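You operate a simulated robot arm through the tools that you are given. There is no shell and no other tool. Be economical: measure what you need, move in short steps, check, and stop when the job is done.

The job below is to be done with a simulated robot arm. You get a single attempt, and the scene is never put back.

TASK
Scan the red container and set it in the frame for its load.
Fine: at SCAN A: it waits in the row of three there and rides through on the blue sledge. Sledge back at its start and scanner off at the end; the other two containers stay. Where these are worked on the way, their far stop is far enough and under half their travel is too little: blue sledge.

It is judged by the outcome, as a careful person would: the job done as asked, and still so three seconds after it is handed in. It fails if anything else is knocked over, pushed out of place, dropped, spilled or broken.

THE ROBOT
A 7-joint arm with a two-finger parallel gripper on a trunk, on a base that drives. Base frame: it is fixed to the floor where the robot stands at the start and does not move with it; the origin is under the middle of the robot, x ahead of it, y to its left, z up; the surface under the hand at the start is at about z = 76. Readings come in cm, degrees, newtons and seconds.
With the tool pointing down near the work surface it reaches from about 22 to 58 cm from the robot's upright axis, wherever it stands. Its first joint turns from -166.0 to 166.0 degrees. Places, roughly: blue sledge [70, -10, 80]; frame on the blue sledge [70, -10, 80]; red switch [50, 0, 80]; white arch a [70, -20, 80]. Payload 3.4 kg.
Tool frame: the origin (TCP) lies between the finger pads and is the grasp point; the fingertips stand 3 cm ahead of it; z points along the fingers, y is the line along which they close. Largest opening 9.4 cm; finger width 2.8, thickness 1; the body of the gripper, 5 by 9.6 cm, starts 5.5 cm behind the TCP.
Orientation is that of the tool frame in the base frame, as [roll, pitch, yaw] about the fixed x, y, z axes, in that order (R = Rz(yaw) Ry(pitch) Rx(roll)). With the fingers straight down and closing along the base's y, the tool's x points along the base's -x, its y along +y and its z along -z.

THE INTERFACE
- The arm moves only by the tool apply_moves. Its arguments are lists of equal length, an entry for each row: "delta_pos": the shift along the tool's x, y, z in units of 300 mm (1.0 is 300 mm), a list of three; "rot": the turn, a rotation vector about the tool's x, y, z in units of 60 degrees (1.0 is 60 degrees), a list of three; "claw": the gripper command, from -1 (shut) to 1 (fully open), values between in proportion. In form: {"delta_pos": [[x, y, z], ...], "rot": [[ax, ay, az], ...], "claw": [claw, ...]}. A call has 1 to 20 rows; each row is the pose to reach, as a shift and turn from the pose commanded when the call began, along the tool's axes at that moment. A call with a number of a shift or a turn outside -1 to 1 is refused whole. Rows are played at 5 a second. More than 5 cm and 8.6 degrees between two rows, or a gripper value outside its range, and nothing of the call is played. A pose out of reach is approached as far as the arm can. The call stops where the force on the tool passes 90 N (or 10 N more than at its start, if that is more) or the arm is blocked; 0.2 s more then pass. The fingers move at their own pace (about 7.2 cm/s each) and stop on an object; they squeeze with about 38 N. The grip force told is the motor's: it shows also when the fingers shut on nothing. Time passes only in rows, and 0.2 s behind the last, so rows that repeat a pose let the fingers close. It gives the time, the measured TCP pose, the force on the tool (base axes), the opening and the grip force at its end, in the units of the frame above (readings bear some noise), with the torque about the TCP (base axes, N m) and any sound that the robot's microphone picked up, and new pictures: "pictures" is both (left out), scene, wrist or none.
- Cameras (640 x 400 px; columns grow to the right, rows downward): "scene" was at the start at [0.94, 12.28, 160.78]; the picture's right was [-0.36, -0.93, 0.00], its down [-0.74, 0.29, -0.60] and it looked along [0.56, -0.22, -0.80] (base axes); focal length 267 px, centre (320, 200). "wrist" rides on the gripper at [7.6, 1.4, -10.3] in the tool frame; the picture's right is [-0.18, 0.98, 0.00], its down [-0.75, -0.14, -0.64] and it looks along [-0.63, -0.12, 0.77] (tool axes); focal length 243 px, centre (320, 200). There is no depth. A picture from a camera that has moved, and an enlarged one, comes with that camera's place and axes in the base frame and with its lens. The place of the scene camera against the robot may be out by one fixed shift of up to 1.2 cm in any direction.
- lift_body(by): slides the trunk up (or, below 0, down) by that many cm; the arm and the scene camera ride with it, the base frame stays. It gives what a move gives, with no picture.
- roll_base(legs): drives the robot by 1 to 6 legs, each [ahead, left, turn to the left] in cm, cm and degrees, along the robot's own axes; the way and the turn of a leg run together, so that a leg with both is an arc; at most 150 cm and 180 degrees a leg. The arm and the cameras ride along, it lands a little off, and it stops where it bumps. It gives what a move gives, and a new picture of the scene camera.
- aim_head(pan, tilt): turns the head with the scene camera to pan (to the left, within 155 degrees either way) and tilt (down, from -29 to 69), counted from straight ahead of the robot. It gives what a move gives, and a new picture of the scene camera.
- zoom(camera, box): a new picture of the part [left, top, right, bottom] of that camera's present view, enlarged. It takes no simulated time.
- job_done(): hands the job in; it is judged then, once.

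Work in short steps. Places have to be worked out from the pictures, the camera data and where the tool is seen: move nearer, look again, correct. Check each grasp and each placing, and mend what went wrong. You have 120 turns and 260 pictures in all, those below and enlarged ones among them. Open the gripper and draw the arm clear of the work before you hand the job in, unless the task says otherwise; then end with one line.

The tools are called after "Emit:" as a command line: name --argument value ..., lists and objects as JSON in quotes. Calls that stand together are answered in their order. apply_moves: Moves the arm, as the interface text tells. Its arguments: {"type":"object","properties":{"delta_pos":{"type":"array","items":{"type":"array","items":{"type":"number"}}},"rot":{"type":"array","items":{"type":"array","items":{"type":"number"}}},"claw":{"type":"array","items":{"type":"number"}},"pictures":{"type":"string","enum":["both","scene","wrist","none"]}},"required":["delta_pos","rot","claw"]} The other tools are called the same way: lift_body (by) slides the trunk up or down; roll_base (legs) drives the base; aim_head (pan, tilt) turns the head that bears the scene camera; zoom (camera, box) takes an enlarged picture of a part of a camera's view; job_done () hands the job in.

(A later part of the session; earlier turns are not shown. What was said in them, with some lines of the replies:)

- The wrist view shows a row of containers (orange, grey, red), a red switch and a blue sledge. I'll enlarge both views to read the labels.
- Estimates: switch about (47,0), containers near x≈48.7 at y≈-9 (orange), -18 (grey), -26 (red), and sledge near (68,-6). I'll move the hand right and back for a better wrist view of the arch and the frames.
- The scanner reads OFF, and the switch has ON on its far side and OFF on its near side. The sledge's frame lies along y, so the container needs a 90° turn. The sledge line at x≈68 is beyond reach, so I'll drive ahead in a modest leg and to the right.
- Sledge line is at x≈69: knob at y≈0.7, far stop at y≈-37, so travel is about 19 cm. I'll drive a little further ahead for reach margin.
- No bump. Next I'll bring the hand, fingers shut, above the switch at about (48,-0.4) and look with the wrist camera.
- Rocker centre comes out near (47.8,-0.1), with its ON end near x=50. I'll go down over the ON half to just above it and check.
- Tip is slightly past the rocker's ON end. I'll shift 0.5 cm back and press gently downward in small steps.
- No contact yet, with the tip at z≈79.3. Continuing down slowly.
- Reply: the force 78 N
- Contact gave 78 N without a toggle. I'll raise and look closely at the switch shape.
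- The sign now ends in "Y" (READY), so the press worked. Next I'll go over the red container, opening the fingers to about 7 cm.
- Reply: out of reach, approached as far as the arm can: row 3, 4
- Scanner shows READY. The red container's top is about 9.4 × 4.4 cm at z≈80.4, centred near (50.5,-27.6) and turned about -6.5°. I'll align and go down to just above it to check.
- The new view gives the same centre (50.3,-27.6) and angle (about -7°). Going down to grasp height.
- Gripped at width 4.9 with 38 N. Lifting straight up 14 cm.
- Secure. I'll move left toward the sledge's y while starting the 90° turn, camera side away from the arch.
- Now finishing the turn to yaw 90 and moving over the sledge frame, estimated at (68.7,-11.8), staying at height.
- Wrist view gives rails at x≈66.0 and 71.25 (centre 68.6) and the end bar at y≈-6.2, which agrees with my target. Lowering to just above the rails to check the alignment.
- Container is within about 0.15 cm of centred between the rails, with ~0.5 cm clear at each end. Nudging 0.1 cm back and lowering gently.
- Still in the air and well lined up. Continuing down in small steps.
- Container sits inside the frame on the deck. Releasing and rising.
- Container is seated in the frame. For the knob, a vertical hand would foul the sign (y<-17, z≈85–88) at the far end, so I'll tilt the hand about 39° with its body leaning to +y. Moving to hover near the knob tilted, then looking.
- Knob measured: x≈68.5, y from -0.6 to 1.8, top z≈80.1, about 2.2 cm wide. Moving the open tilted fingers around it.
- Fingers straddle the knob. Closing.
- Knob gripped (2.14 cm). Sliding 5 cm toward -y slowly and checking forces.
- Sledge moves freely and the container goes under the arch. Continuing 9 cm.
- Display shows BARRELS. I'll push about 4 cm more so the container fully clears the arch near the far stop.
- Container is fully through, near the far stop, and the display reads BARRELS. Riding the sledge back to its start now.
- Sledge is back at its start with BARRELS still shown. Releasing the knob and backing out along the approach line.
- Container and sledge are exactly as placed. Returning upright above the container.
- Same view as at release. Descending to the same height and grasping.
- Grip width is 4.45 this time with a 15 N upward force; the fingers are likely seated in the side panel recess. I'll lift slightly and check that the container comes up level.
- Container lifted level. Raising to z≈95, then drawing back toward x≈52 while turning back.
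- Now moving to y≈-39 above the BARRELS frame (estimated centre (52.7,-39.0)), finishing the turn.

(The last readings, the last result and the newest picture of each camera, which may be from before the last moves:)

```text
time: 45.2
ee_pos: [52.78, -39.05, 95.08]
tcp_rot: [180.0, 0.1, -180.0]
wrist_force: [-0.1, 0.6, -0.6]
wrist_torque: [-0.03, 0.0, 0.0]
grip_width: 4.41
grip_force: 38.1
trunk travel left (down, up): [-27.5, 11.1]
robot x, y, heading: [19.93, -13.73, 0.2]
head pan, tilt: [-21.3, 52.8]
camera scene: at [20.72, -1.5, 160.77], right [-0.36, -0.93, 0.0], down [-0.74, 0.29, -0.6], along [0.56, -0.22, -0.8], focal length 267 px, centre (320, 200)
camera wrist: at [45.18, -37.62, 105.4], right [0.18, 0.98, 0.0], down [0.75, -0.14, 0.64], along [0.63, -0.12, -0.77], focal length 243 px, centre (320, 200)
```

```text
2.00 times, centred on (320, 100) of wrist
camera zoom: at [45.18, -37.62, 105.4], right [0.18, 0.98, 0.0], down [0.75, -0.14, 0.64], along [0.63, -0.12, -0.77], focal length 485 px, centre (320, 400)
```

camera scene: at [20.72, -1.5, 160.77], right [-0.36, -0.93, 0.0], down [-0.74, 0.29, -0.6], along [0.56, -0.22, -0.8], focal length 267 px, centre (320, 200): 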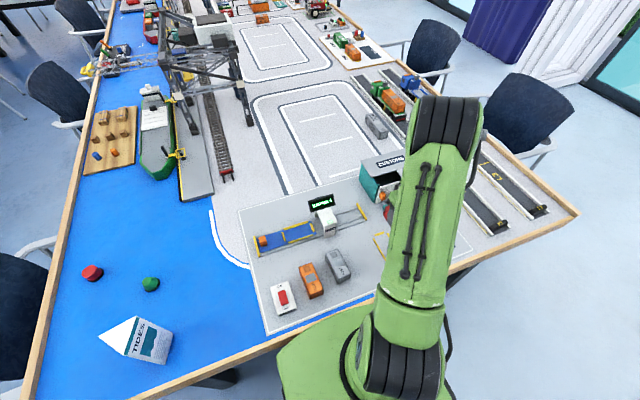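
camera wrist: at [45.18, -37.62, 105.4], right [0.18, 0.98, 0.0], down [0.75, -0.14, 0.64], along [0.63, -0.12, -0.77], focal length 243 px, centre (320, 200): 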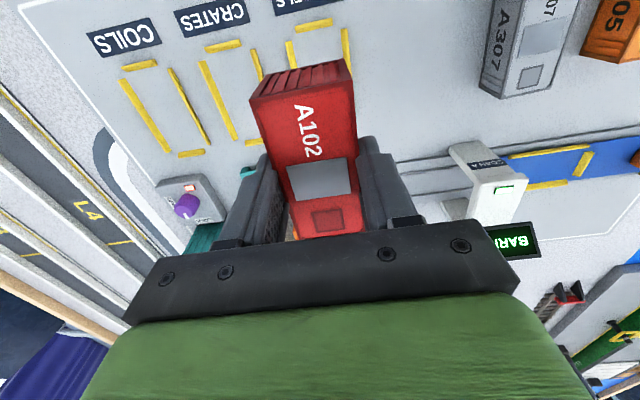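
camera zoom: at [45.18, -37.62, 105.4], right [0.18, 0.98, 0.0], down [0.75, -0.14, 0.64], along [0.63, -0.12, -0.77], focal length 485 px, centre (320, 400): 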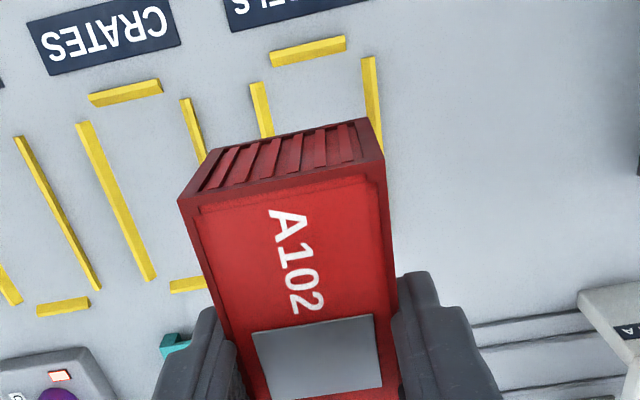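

Wrist view puts the BARRELS frame's rails at y≈-41.4 and -35.8 (centre -38.6), lying along x. Lowering to about 2 cm above the board to refine.

Emit:
apply_moves --delta_pos '[[0, 0.008, 0.1], [0, 0.008, 0.2], [0, 0.008, 0.29], [0, 0.008, 0.35], [0, 0.008, 0.38]]' --rot '[[0, 0, 0], [0, 0, 0], [0, 0, 0], [0, 0, 0], [0, 0, 0]]' --claw '[-1, -1, -1, -1, -1]'

Emit:
zoom --camera "wrist" --box '[200, 0, 420, 137]'

Emit:
zoom --camera "scene" --box '[350, 200, 450, 280]'

```text
time: 46.4
ee_pos: [52.77, -38.76, 83.77]
tcp_rot: [179.8, -0.1, 179.9]
wrist_force: [0.2, -0.4, -0.6]
wrist_torque: [-0.03, 0.04, 0.02]
grip_width: 4.41
grip_force: 37.9
trunk travel left (down, up): [-27.5, 11.1]
robot x, y, heading: [19.74, -13.85, -0.0]
head pan, tilt: [-21.3, 52.8]
camera scene: at [20.74, -1.59, 160.78], right [-0.36, -0.93, 0.0], down [-0.74, 0.29, -0.6], along [0.56, -0.22, -0.8], focal length 267 px, centre (320, 200)
camera wrist: at [45.17, -37.35, 93.99], right [0.19, 0.98, 0.0], down [0.75, -0.14, 0.64], along [0.63, -0.12, -0.77], focal length 243 px, centre (320, 200)
```

scene: 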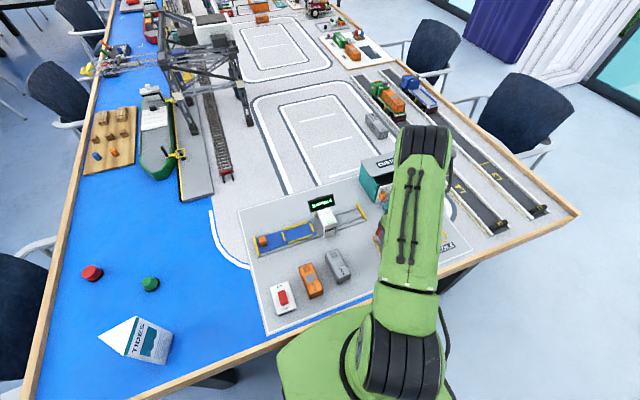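
wrist: 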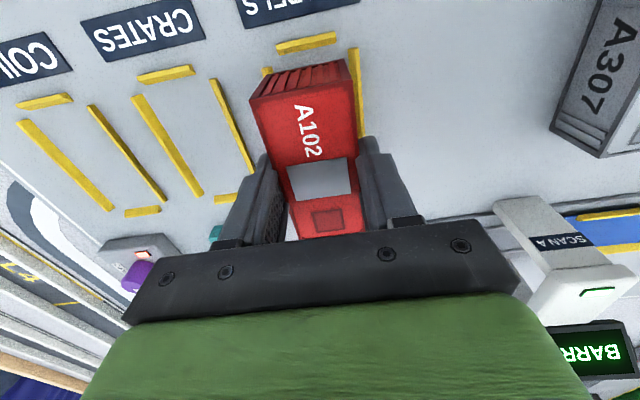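

```text
2.91 times, centred on (310, 68) of wrist
camera zoom: at [45.17, -37.35, 93.99], right [0.19, 0.98, 0.0], down [0.75, -0.14, 0.64], along [0.63, -0.12, -0.77], focal length 706 px, centre (349, 582)
```

zoom: 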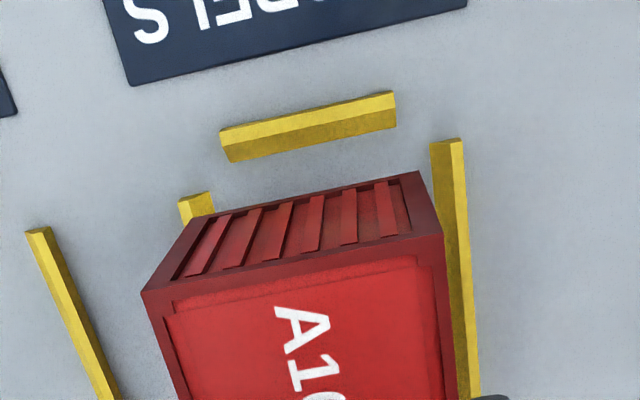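

```text
5.00 times, centred on (400, 240) of scene
camera zoom: at [20.74, -1.59, 160.78], right [-0.36, -0.93, 0.0], down [-0.74, 0.29, -0.6], along [0.56, -0.22, -0.8], focal length 1334 px, centre (-80, 0)
```

zoom: 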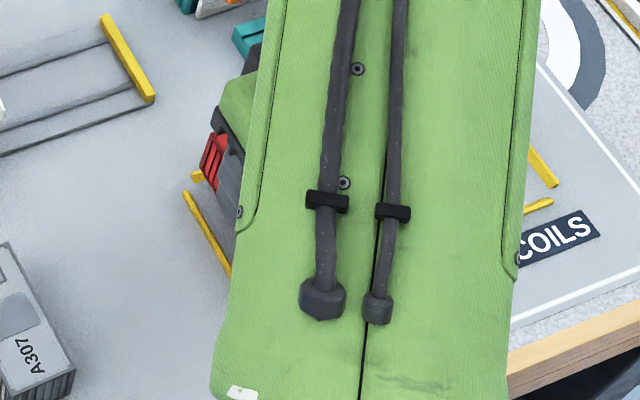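

Container is centred at y≈-38.8 and the frame's inner gap at -38.55, with end clearances of about 0.4–0.5 cm. Shifting +0.2 cm in y and lowering most of the way.

Emit:
apply_moves --delta_pos '[[0, 0.007, 0.01], [0, 0.007, 0.025], [0, 0.007, 0.04], [0, 0.007, 0.055], [0, 0.007, 0.065]]' --rot '[[0, 0, 0], [0, 0, 0], [0, 0, 0], [0, 0, 0], [0, 0, 0]]' --claw '[-1, -1, -1, -1, -1]' --pictures "wrist"

Emit:
zoom --camera "wrist" --box '[200, 0, 420, 137]'

```text
time: 47.6
ee_pos: [52.82, -38.42, 81.78]
tcp_rot: [179.9, 0.1, 179.9]
wrist_force: [0.1, 0.3, -2.1]
wrist_torque: [0.01, -0.02, 0.01]
grip_width: 4.41
grip_force: 38.1
trunk travel left (down, up): [-27.5, 11.1]
robot x, y, heading: [19.91, -13.75, -0.1]
head pan, tilt: [-21.3, 52.8]
camera wrist: at [45.18, -37.12, 91.99], right [0.19, 0.98, 0.0], down [0.75, -0.14, 0.64], along [0.63, -0.12, -0.77], focal length 243 px, centre (320, 200)
```

wrist: 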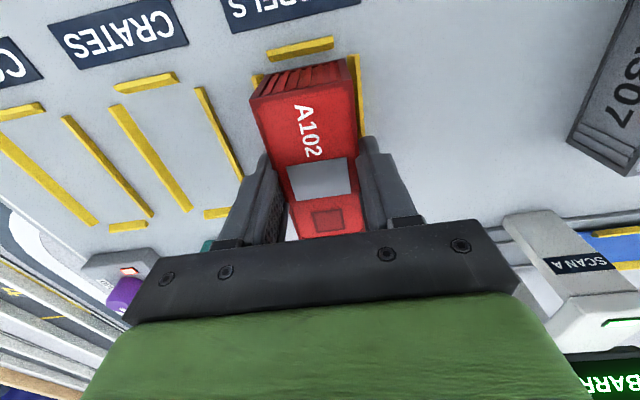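

```text
2.91 times, centred on (310, 68) of wrist
camera zoom: at [45.18, -37.12, 91.99], right [0.19, 0.98, 0.0], down [0.75, -0.14, 0.64], along [0.63, -0.12, -0.77], focal length 706 px, centre (349, 582)
```

zoom: 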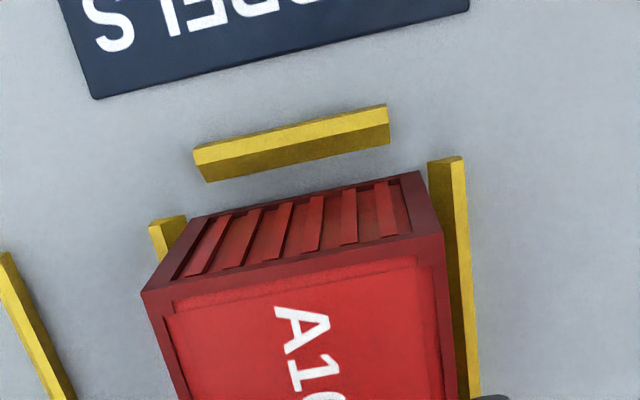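

Well centred now (container -38.56, gap -38.52). Lowering to contact.

Emit:
apply_moves --delta_pos '[[0, 0, 0.007], [0, 0, 0.014], [0, 0, 0.02], [0, 0, 0.024]]' --rot '[[0, 0, 0], [0, 0, 0], [0, 0, 0], [0, 0, 0]]' --claw '[-1, -1, -1, -1]' --pictures "wrist"

Emit:
zoom --camera "wrist" --box '[200, 0, 420, 137]'

```text
time: 48.6
ee_pos: [52.82, -38.49, 80.99]
tcp_rot: [179.9, 0.0, -180.0]
wrist_force: [-0.5, -0.1, 0.8]
wrist_torque: [-0.04, 0.02, 0.01]
grip_width: 4.43
grip_force: 37.9
trunk travel left (down, up): [-27.5, 11.1]
robot x, y, heading: [19.87, -13.67, 0.4]
head pan, tilt: [-21.3, 52.8]
camera wrist: at [45.18, -37.09, 91.3], right [0.19, 0.98, 0.0], down [0.75, -0.14, 0.64], along [0.63, -0.12, -0.77], focal length 243 px, centre (320, 200)
```

wrist: 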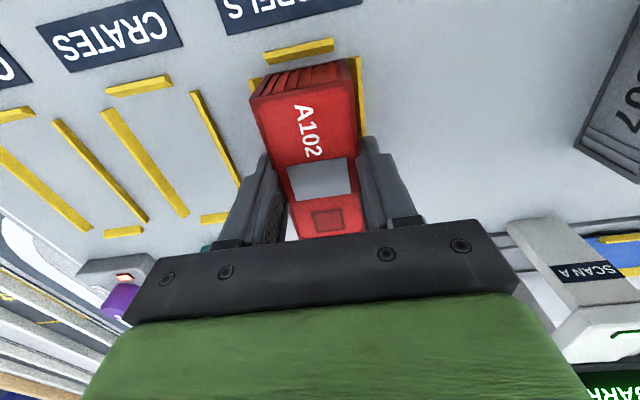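

```text
2.91 times, centred on (310, 68) of wrist
camera zoom: at [45.18, -37.09, 91.3], right [0.19, 0.98, 0.0], down [0.75, -0.14, 0.64], along [0.63, -0.12, -0.77], focal length 706 px, centre (349, 582)
```

zoom: 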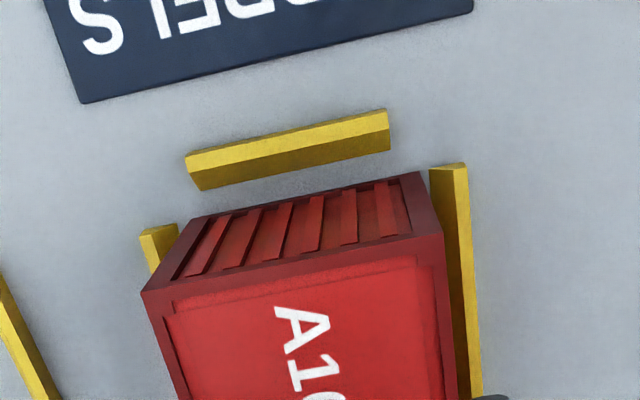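

Just about touching. A final small lowering, then release.

Emit:
apply_moves --delta_pos '[[0, 0, 0.005], [0, 0, 0.01], [0, 0, 0.01]]' --rot '[[0, 0, 0], [0, 0, 0], [0, 0, 0]]' --claw '[-1, -1, -1]' --pictures "none"

```text
time: 49.4
ee_pos: [52.83, -38.49, 80.95]
tcp_rot: [-179.8, 0.3, 179.9]
wrist_force: [1.2, -0.1, 44.1]
wrist_torque: [0.29, 0.92, -0.05]
grip_width: 4.43
grip_force: 37.9
trunk travel left (down, up): [-27.5, 11.1]
robot x, y, heading: [19.49, -14.03, -0.1]
head pan, tilt: [-21.3, 52.8]
```

Seated on the board (44 N). Easing up, opening and rising.

Emit:
apply_moves --delta_pos '[[0, 0, -0.01], [0, 0, -0.01], [0, 0, -0.01], [0, 0, -0.01], [0, 0, -0.06], [0, 0, -0.15], [0, 0, -0.28], [0, 0, -0.42]]' --rot '[[0, 0, 0], [0, 0, 0], [0, 0, 0], [0, 0, 0], [0, 0, 0], [0, 0, 0], [0, 0, 0], [0, 0, 0]]' --claw '[-1, 0.4, 0.4, 0.4, 0.4, 0.4, 0.4, 0.4]'

Emit:
zoom --camera "wrist" --box '[160, 0, 480, 200]'

```text
time: 51.2
ee_pos: [52.65, -38.68, 93.34]
tcp_rot: [179.9, 0.1, 179.9]
wrist_force: [0.6, -0.3, 0.6]
wrist_torque: [-0.05, -0.04, -0.02]
grip_width: 6.6
grip_force: 0.0
trunk travel left (down, up): [-27.5, 11.1]
robot x, y, heading: [19.76, -13.63, -0.1]
head pan, tilt: [-21.3, 52.8]
camera scene: at [20.62, -1.52, 160.78], right [-0.36, -0.93, 0.0], down [-0.74, 0.29, -0.6], along [0.56, -0.22, -0.8], focal length 267 px, centre (320, 200)
camera wrist: at [45.06, -37.15, 103.61], right [0.19, 0.98, 0.0], down [0.75, -0.14, 0.64], along [0.63, -0.12, -0.77], focal length 243 px, centre (320, 200)
```

scene: 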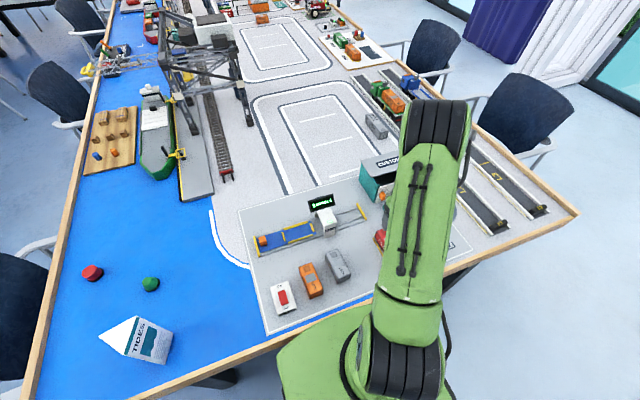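
wrist: 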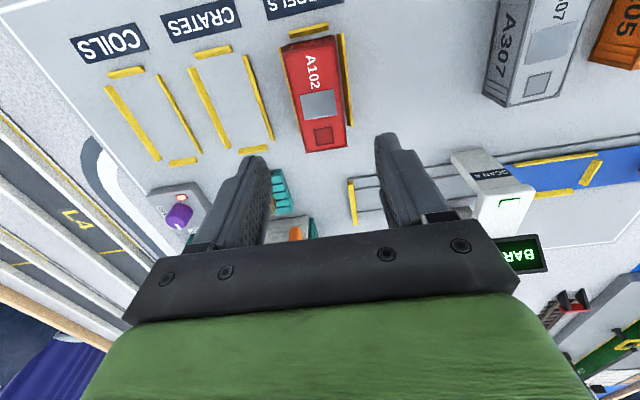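

```text
2.00 times, centred on (320, 100) of wrist
camera zoom: at [45.06, -37.15, 103.61], right [0.19, 0.98, 0.0], down [0.75, -0.14, 0.64], along [0.63, -0.12, -0.77], focal length 485 px, centre (320, 400)
```

zoom: 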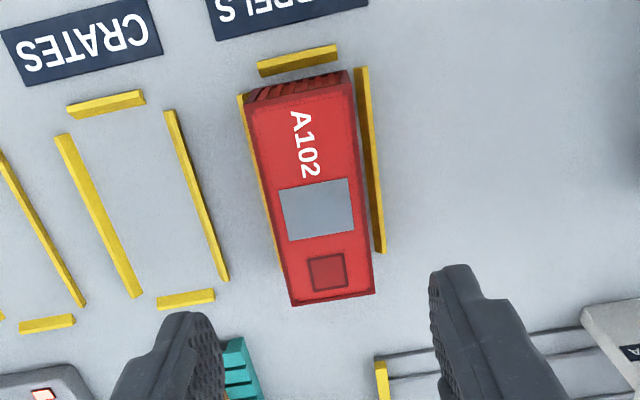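

Container sits inside the BARRELS frame. Next, switching the scanner off: moving with shut fingers toward the switch.

Emit:
apply_moves --delta_pos '[[0.03, 0.14, 0], [0.06, 0.28, 0], [0.09, 0.42, 0], [0.12, 0.56, 0], [0.16, 0.7, 0], [0.19, 0.84, 0], [0.222, 0.98, 0]]' --rot '[[0, 0, 0], [0, 0, 0], [0, 0, 0], [0, 0, 0], [0, 0, 0], [0, 0, 0], [0, 0, 0]]' --claw '[-1, -1, -1, -1, -1, -1, -1]' --pictures "scene"

Emit:
zoom --camera "scene" --box '[360, 190, 480, 290]'

```text
time: 52.8
ee_pos: [46.02, -9.0, 93.4]
tcp_rot: [-180.0, 0.1, 179.9]
wrist_force: [-0.2, -0.3, -0.1]
wrist_torque: [-0.02, 0.0, 0.03]
grip_width: 0.0
grip_force: 33.0
trunk travel left (down, up): [-27.5, 11.1]
robot x, y, heading: [19.82, -13.96, 0.1]
head pan, tilt: [-21.3, 52.8]
camera scene: at [20.67, -1.4, 160.76], right [-0.36, -0.93, 0.0], down [-0.74, 0.29, -0.6], along [0.56, -0.22, -0.8], focal length 267 px, centre (320, 200)
```

scene: 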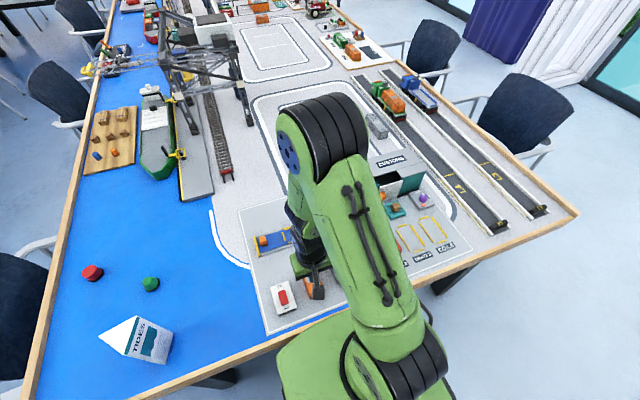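

```text
4.00 times, centred on (420, 240) of scene
camera zoom: at [20.67, -1.4, 160.76], right [-0.36, -0.93, 0.0], down [-0.74, 0.29, -0.6], along [0.56, -0.22, -0.8], focal length 1067 px, centre (-80, 40)
```

zoom: 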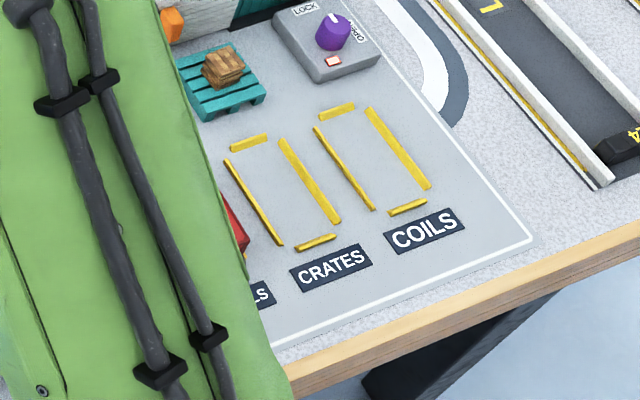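

Moving over the rocker's OFF half and down to just above it.

Emit:
apply_moves --delta_pos '[[0, 0.15, 0], [0, 0.297, 0], [0, 0.297, 0.12], [0, 0.297, 0.24], [0, 0.297, 0.31]]' --rot '[[0, 0, 0], [0, 0, 0], [0, 0, 0], [0, 0, 0], [0, 0, 0]]' --claw '[-1, -1, -1, -1, -1]' --pictures "wrist"

Emit:
zoom --camera "wrist" --box '[220, 60, 420, 185]'

```text
time: 54.0
ee_pos: [46.23, -0.15, 83.88]
tcp_rot: [179.9, 0.0, 179.9]
wrist_force: [0.2, 0.1, 0.8]
wrist_torque: [-0.01, 0.03, 0.01]
grip_width: 0.0
grip_force: 33.6
trunk travel left (down, up): [-27.5, 11.1]
robot x, y, heading: [19.73, -13.62, -0.0]
head pan, tilt: [-21.3, 52.8]
camera wrist: at [38.61, 1.25, 94.33], right [0.19, 0.98, 0.0], down [0.75, -0.14, 0.64], along [0.63, -0.12, -0.77], focal length 243 px, centre (320, 200)
```

wrist: 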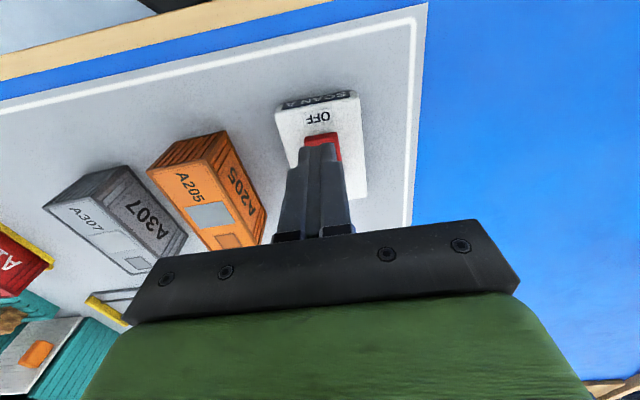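

```text
3.20 times, centred on (320, 122) of wrist
camera zoom: at [38.61, 1.25, 94.33], right [0.19, 0.98, 0.0], down [0.75, -0.14, 0.64], along [0.63, -0.12, -0.77], focal length 776 px, centre (320, 448)
```

zoom: 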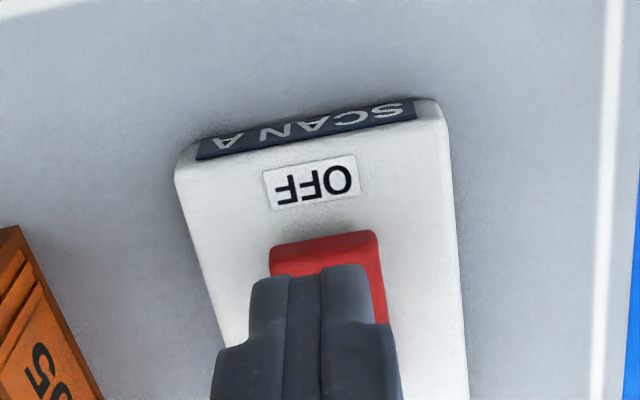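

Tip is over the OFF half (rocker near end at x≈45.3). Pressing down gently to the same depth as before.

Emit:
apply_moves --delta_pos '[[0.005, 0.003, 0.025], [0.005, 0.003, 0.045], [0.005, 0.003, 0.06], [0.005, 0.003, 0.07], [0.005, 0.003, 0.078], [0.005, 0.003, 0.083]]' --rot '[[0, 0, 0], [0, 0, 0], [0, 0, 0], [0, 0, 0], [0, 0, 0], [0, 0, 0]]' --claw '[-1, -1, -1, -1, -1, -1]' --pictures "none"

```text
time: 55.4
ee_pos: [46.03, -0.15, 81.65]
tcp_rot: [179.9, 0.2, 179.8]
wrist_force: [-2.6, -0.8, 31.0]
wrist_torque: [-0.03, -0.39, 0.06]
grip_width: 0.0
grip_force: 33.0
trunk travel left (down, up): [-27.5, 11.1]
robot x, y, heading: [19.63, -13.81, 0.3]
head pan, tilt: [-21.3, 52.8]
```

Contact at 31 N. Rising and moving back and to the right so the sign and all the parts can be seen.

Emit:
apply_moves --delta_pos '[[0, 0, -0.05], [0, 0, -0.2], [0.03, 0, -0.35], [0.05, 0.05, -0.45]]' --rot '[[0, 0, 0], [0, 0, 0], [0, 0, 0], [0, 0, 0]]' --claw '[-1, -1, -1, -1]'

Emit:
zoom --camera "scene" --box '[250, 180, 350, 320]'

```text
time: 56.4
ee_pos: [44.35, 1.3, 95.11]
tcp_rot: [180.0, -0.1, 179.9]
wrist_force: [0.2, -0.3, -0.4]
wrist_torque: [0.03, -0.02, 0.0]
grip_width: 0.0
grip_force: 33.5
trunk travel left (down, up): [-27.5, 11.1]
robot x, y, heading: [19.74, -14.13, 0.1]
head pan, tilt: [-21.3, 52.8]
camera scene: at [20.61, -1.52, 160.77], right [-0.36, -0.93, 0.0], down [-0.74, 0.29, -0.6], along [0.56, -0.22, -0.8], focal length 267 px, centre (320, 200)
camera wrist: at [36.82, 2.75, 105.38], right [0.19, 0.98, 0.0], down [0.75, -0.14, 0.64], along [0.63, -0.12, -0.77], focal length 243 px, centre (320, 200)
```

scene: 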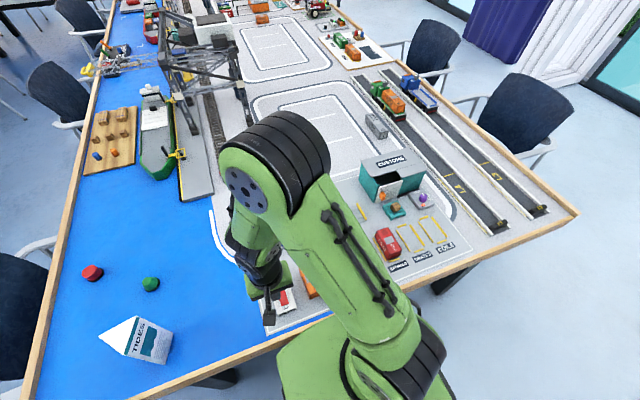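
wrist: 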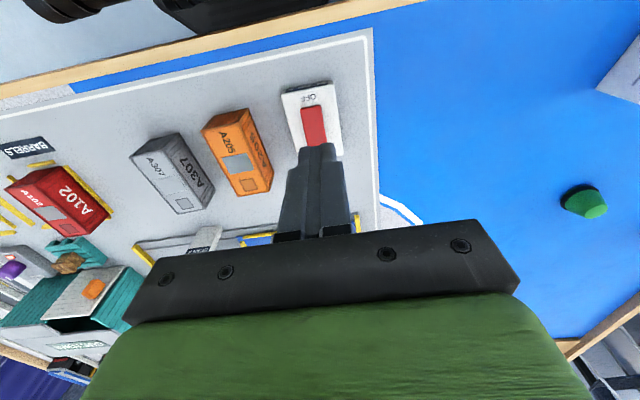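

```text
2.86 times, centred on (300, 250) of scene
camera zoom: at [20.61, -1.52, 160.77], right [-0.36, -0.93, 0.0], down [-0.74, 0.29, -0.6], along [0.56, -0.22, -0.8], focal length 762 px, centre (377, 57)
```

zoom: 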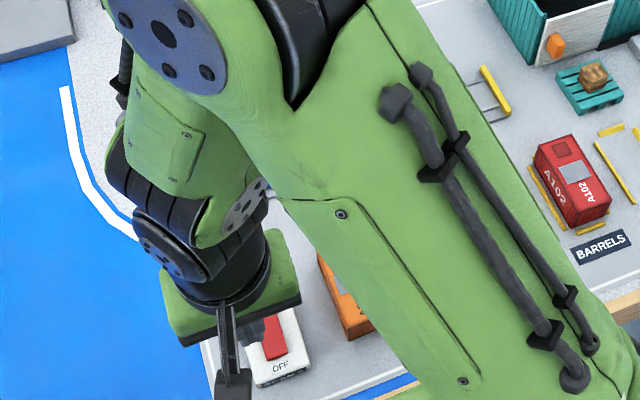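

The sign is hidden by the arm. Moving the hand up and left to clear the view, opening the fingers.

Emit:
apply_moves --delta_pos '[[0, 0.1, -0.1], [0, 0.2, -0.2], [0.05, 0.32, -0.3], [0.1, 0.44, -0.4], [0.15, 0.56, -0.45], [0.2, 0.66, -0.5]]' --rot '[[0, 0, 0], [0, 0, 0], [0, 0, 0], [0, 0, 0], [0, 0, 0], [0, 0, 0]]' --claw '[-1, -1, 1, 1, 1, 1]' --pictures "scene"

Emit:
zoom --camera "scene" --box '[235, 180, 475, 330]'

```text
time: 57.8
ee_pos: [38.44, 21.29, 110.08]
tcp_rot: [-180.0, 0.0, 179.9]
wrist_force: [0.5, -0.8, 0.4]
wrist_torque: [0.0, 0.01, 0.01]
grip_width: 9.39
grip_force: 0.1
trunk travel left (down, up): [-27.5, 11.1]
robot x, y, heading: [19.62, -13.89, 0.1]
head pan, tilt: [-21.3, 52.8]
camera scene: at [20.64, -1.48, 160.77], right [-0.36, -0.93, 0.0], down [-0.74, 0.29, -0.6], along [0.56, -0.22, -0.8], focal length 267 px, centre (320, 200)
```

scene: 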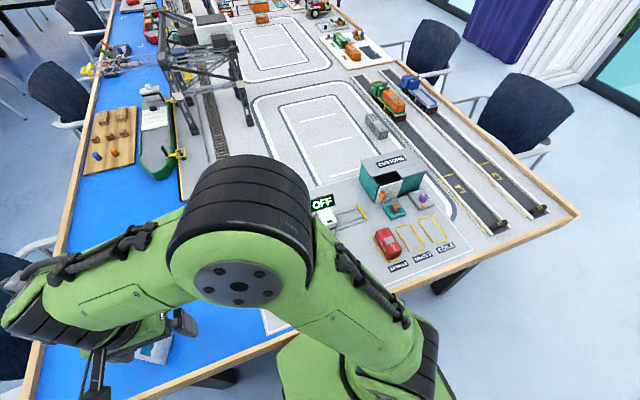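

```text
2.67 times, centred on (355, 255) of scene
camera zoom: at [20.64, -1.48, 160.77], right [-0.36, -0.93, 0.0], down [-0.74, 0.29, -0.6], along [0.56, -0.22, -0.8], focal length 711 px, centre (227, 53)
```

zoom: 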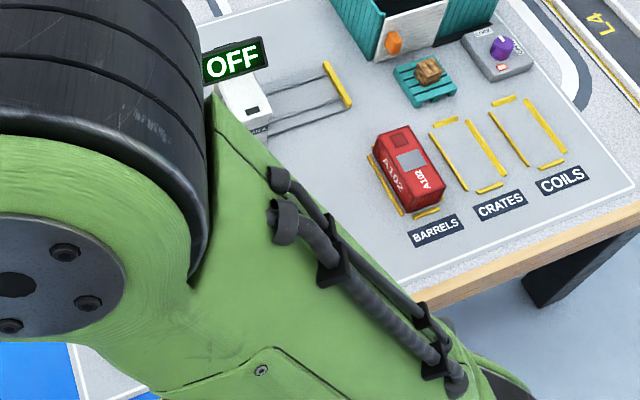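

The sign reads OFF. A close look at the container in its frame.

Emit:
zoom --camera "scene" --box '[365, 215, 425, 275]'

```text
6.67 times, centred on (395, 245) of scene
camera zoom: at [20.64, -1.48, 160.77], right [-0.36, -0.93, 0.0], down [-0.74, 0.29, -0.6], along [0.56, -0.22, -0.8], focal length 1778 px, centre (-180, -100)
```

zoom: 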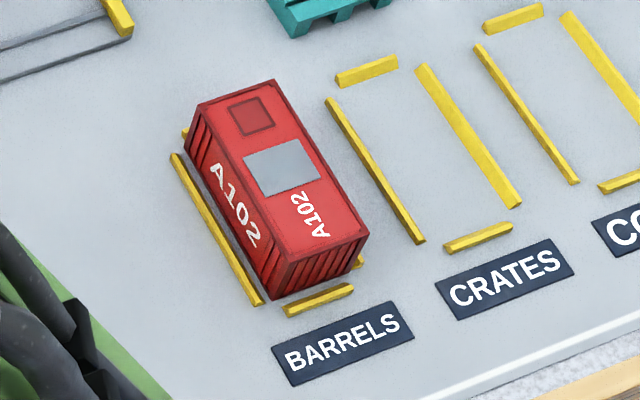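

Everything checks out: container flat inside the BARRELS frame, scanner OFF, sledge at its start, other containers in place, gripper open and clear. Handing in.

Emit:
job_done

```text
The job is handed in.
```

The red container A102 was scanned at SCAN A, which showed BARRELS, and it now sits in the BARRELS frame; the blue sledge is back at its start, the scanner is off, and the orange and grey containers stayed in place.
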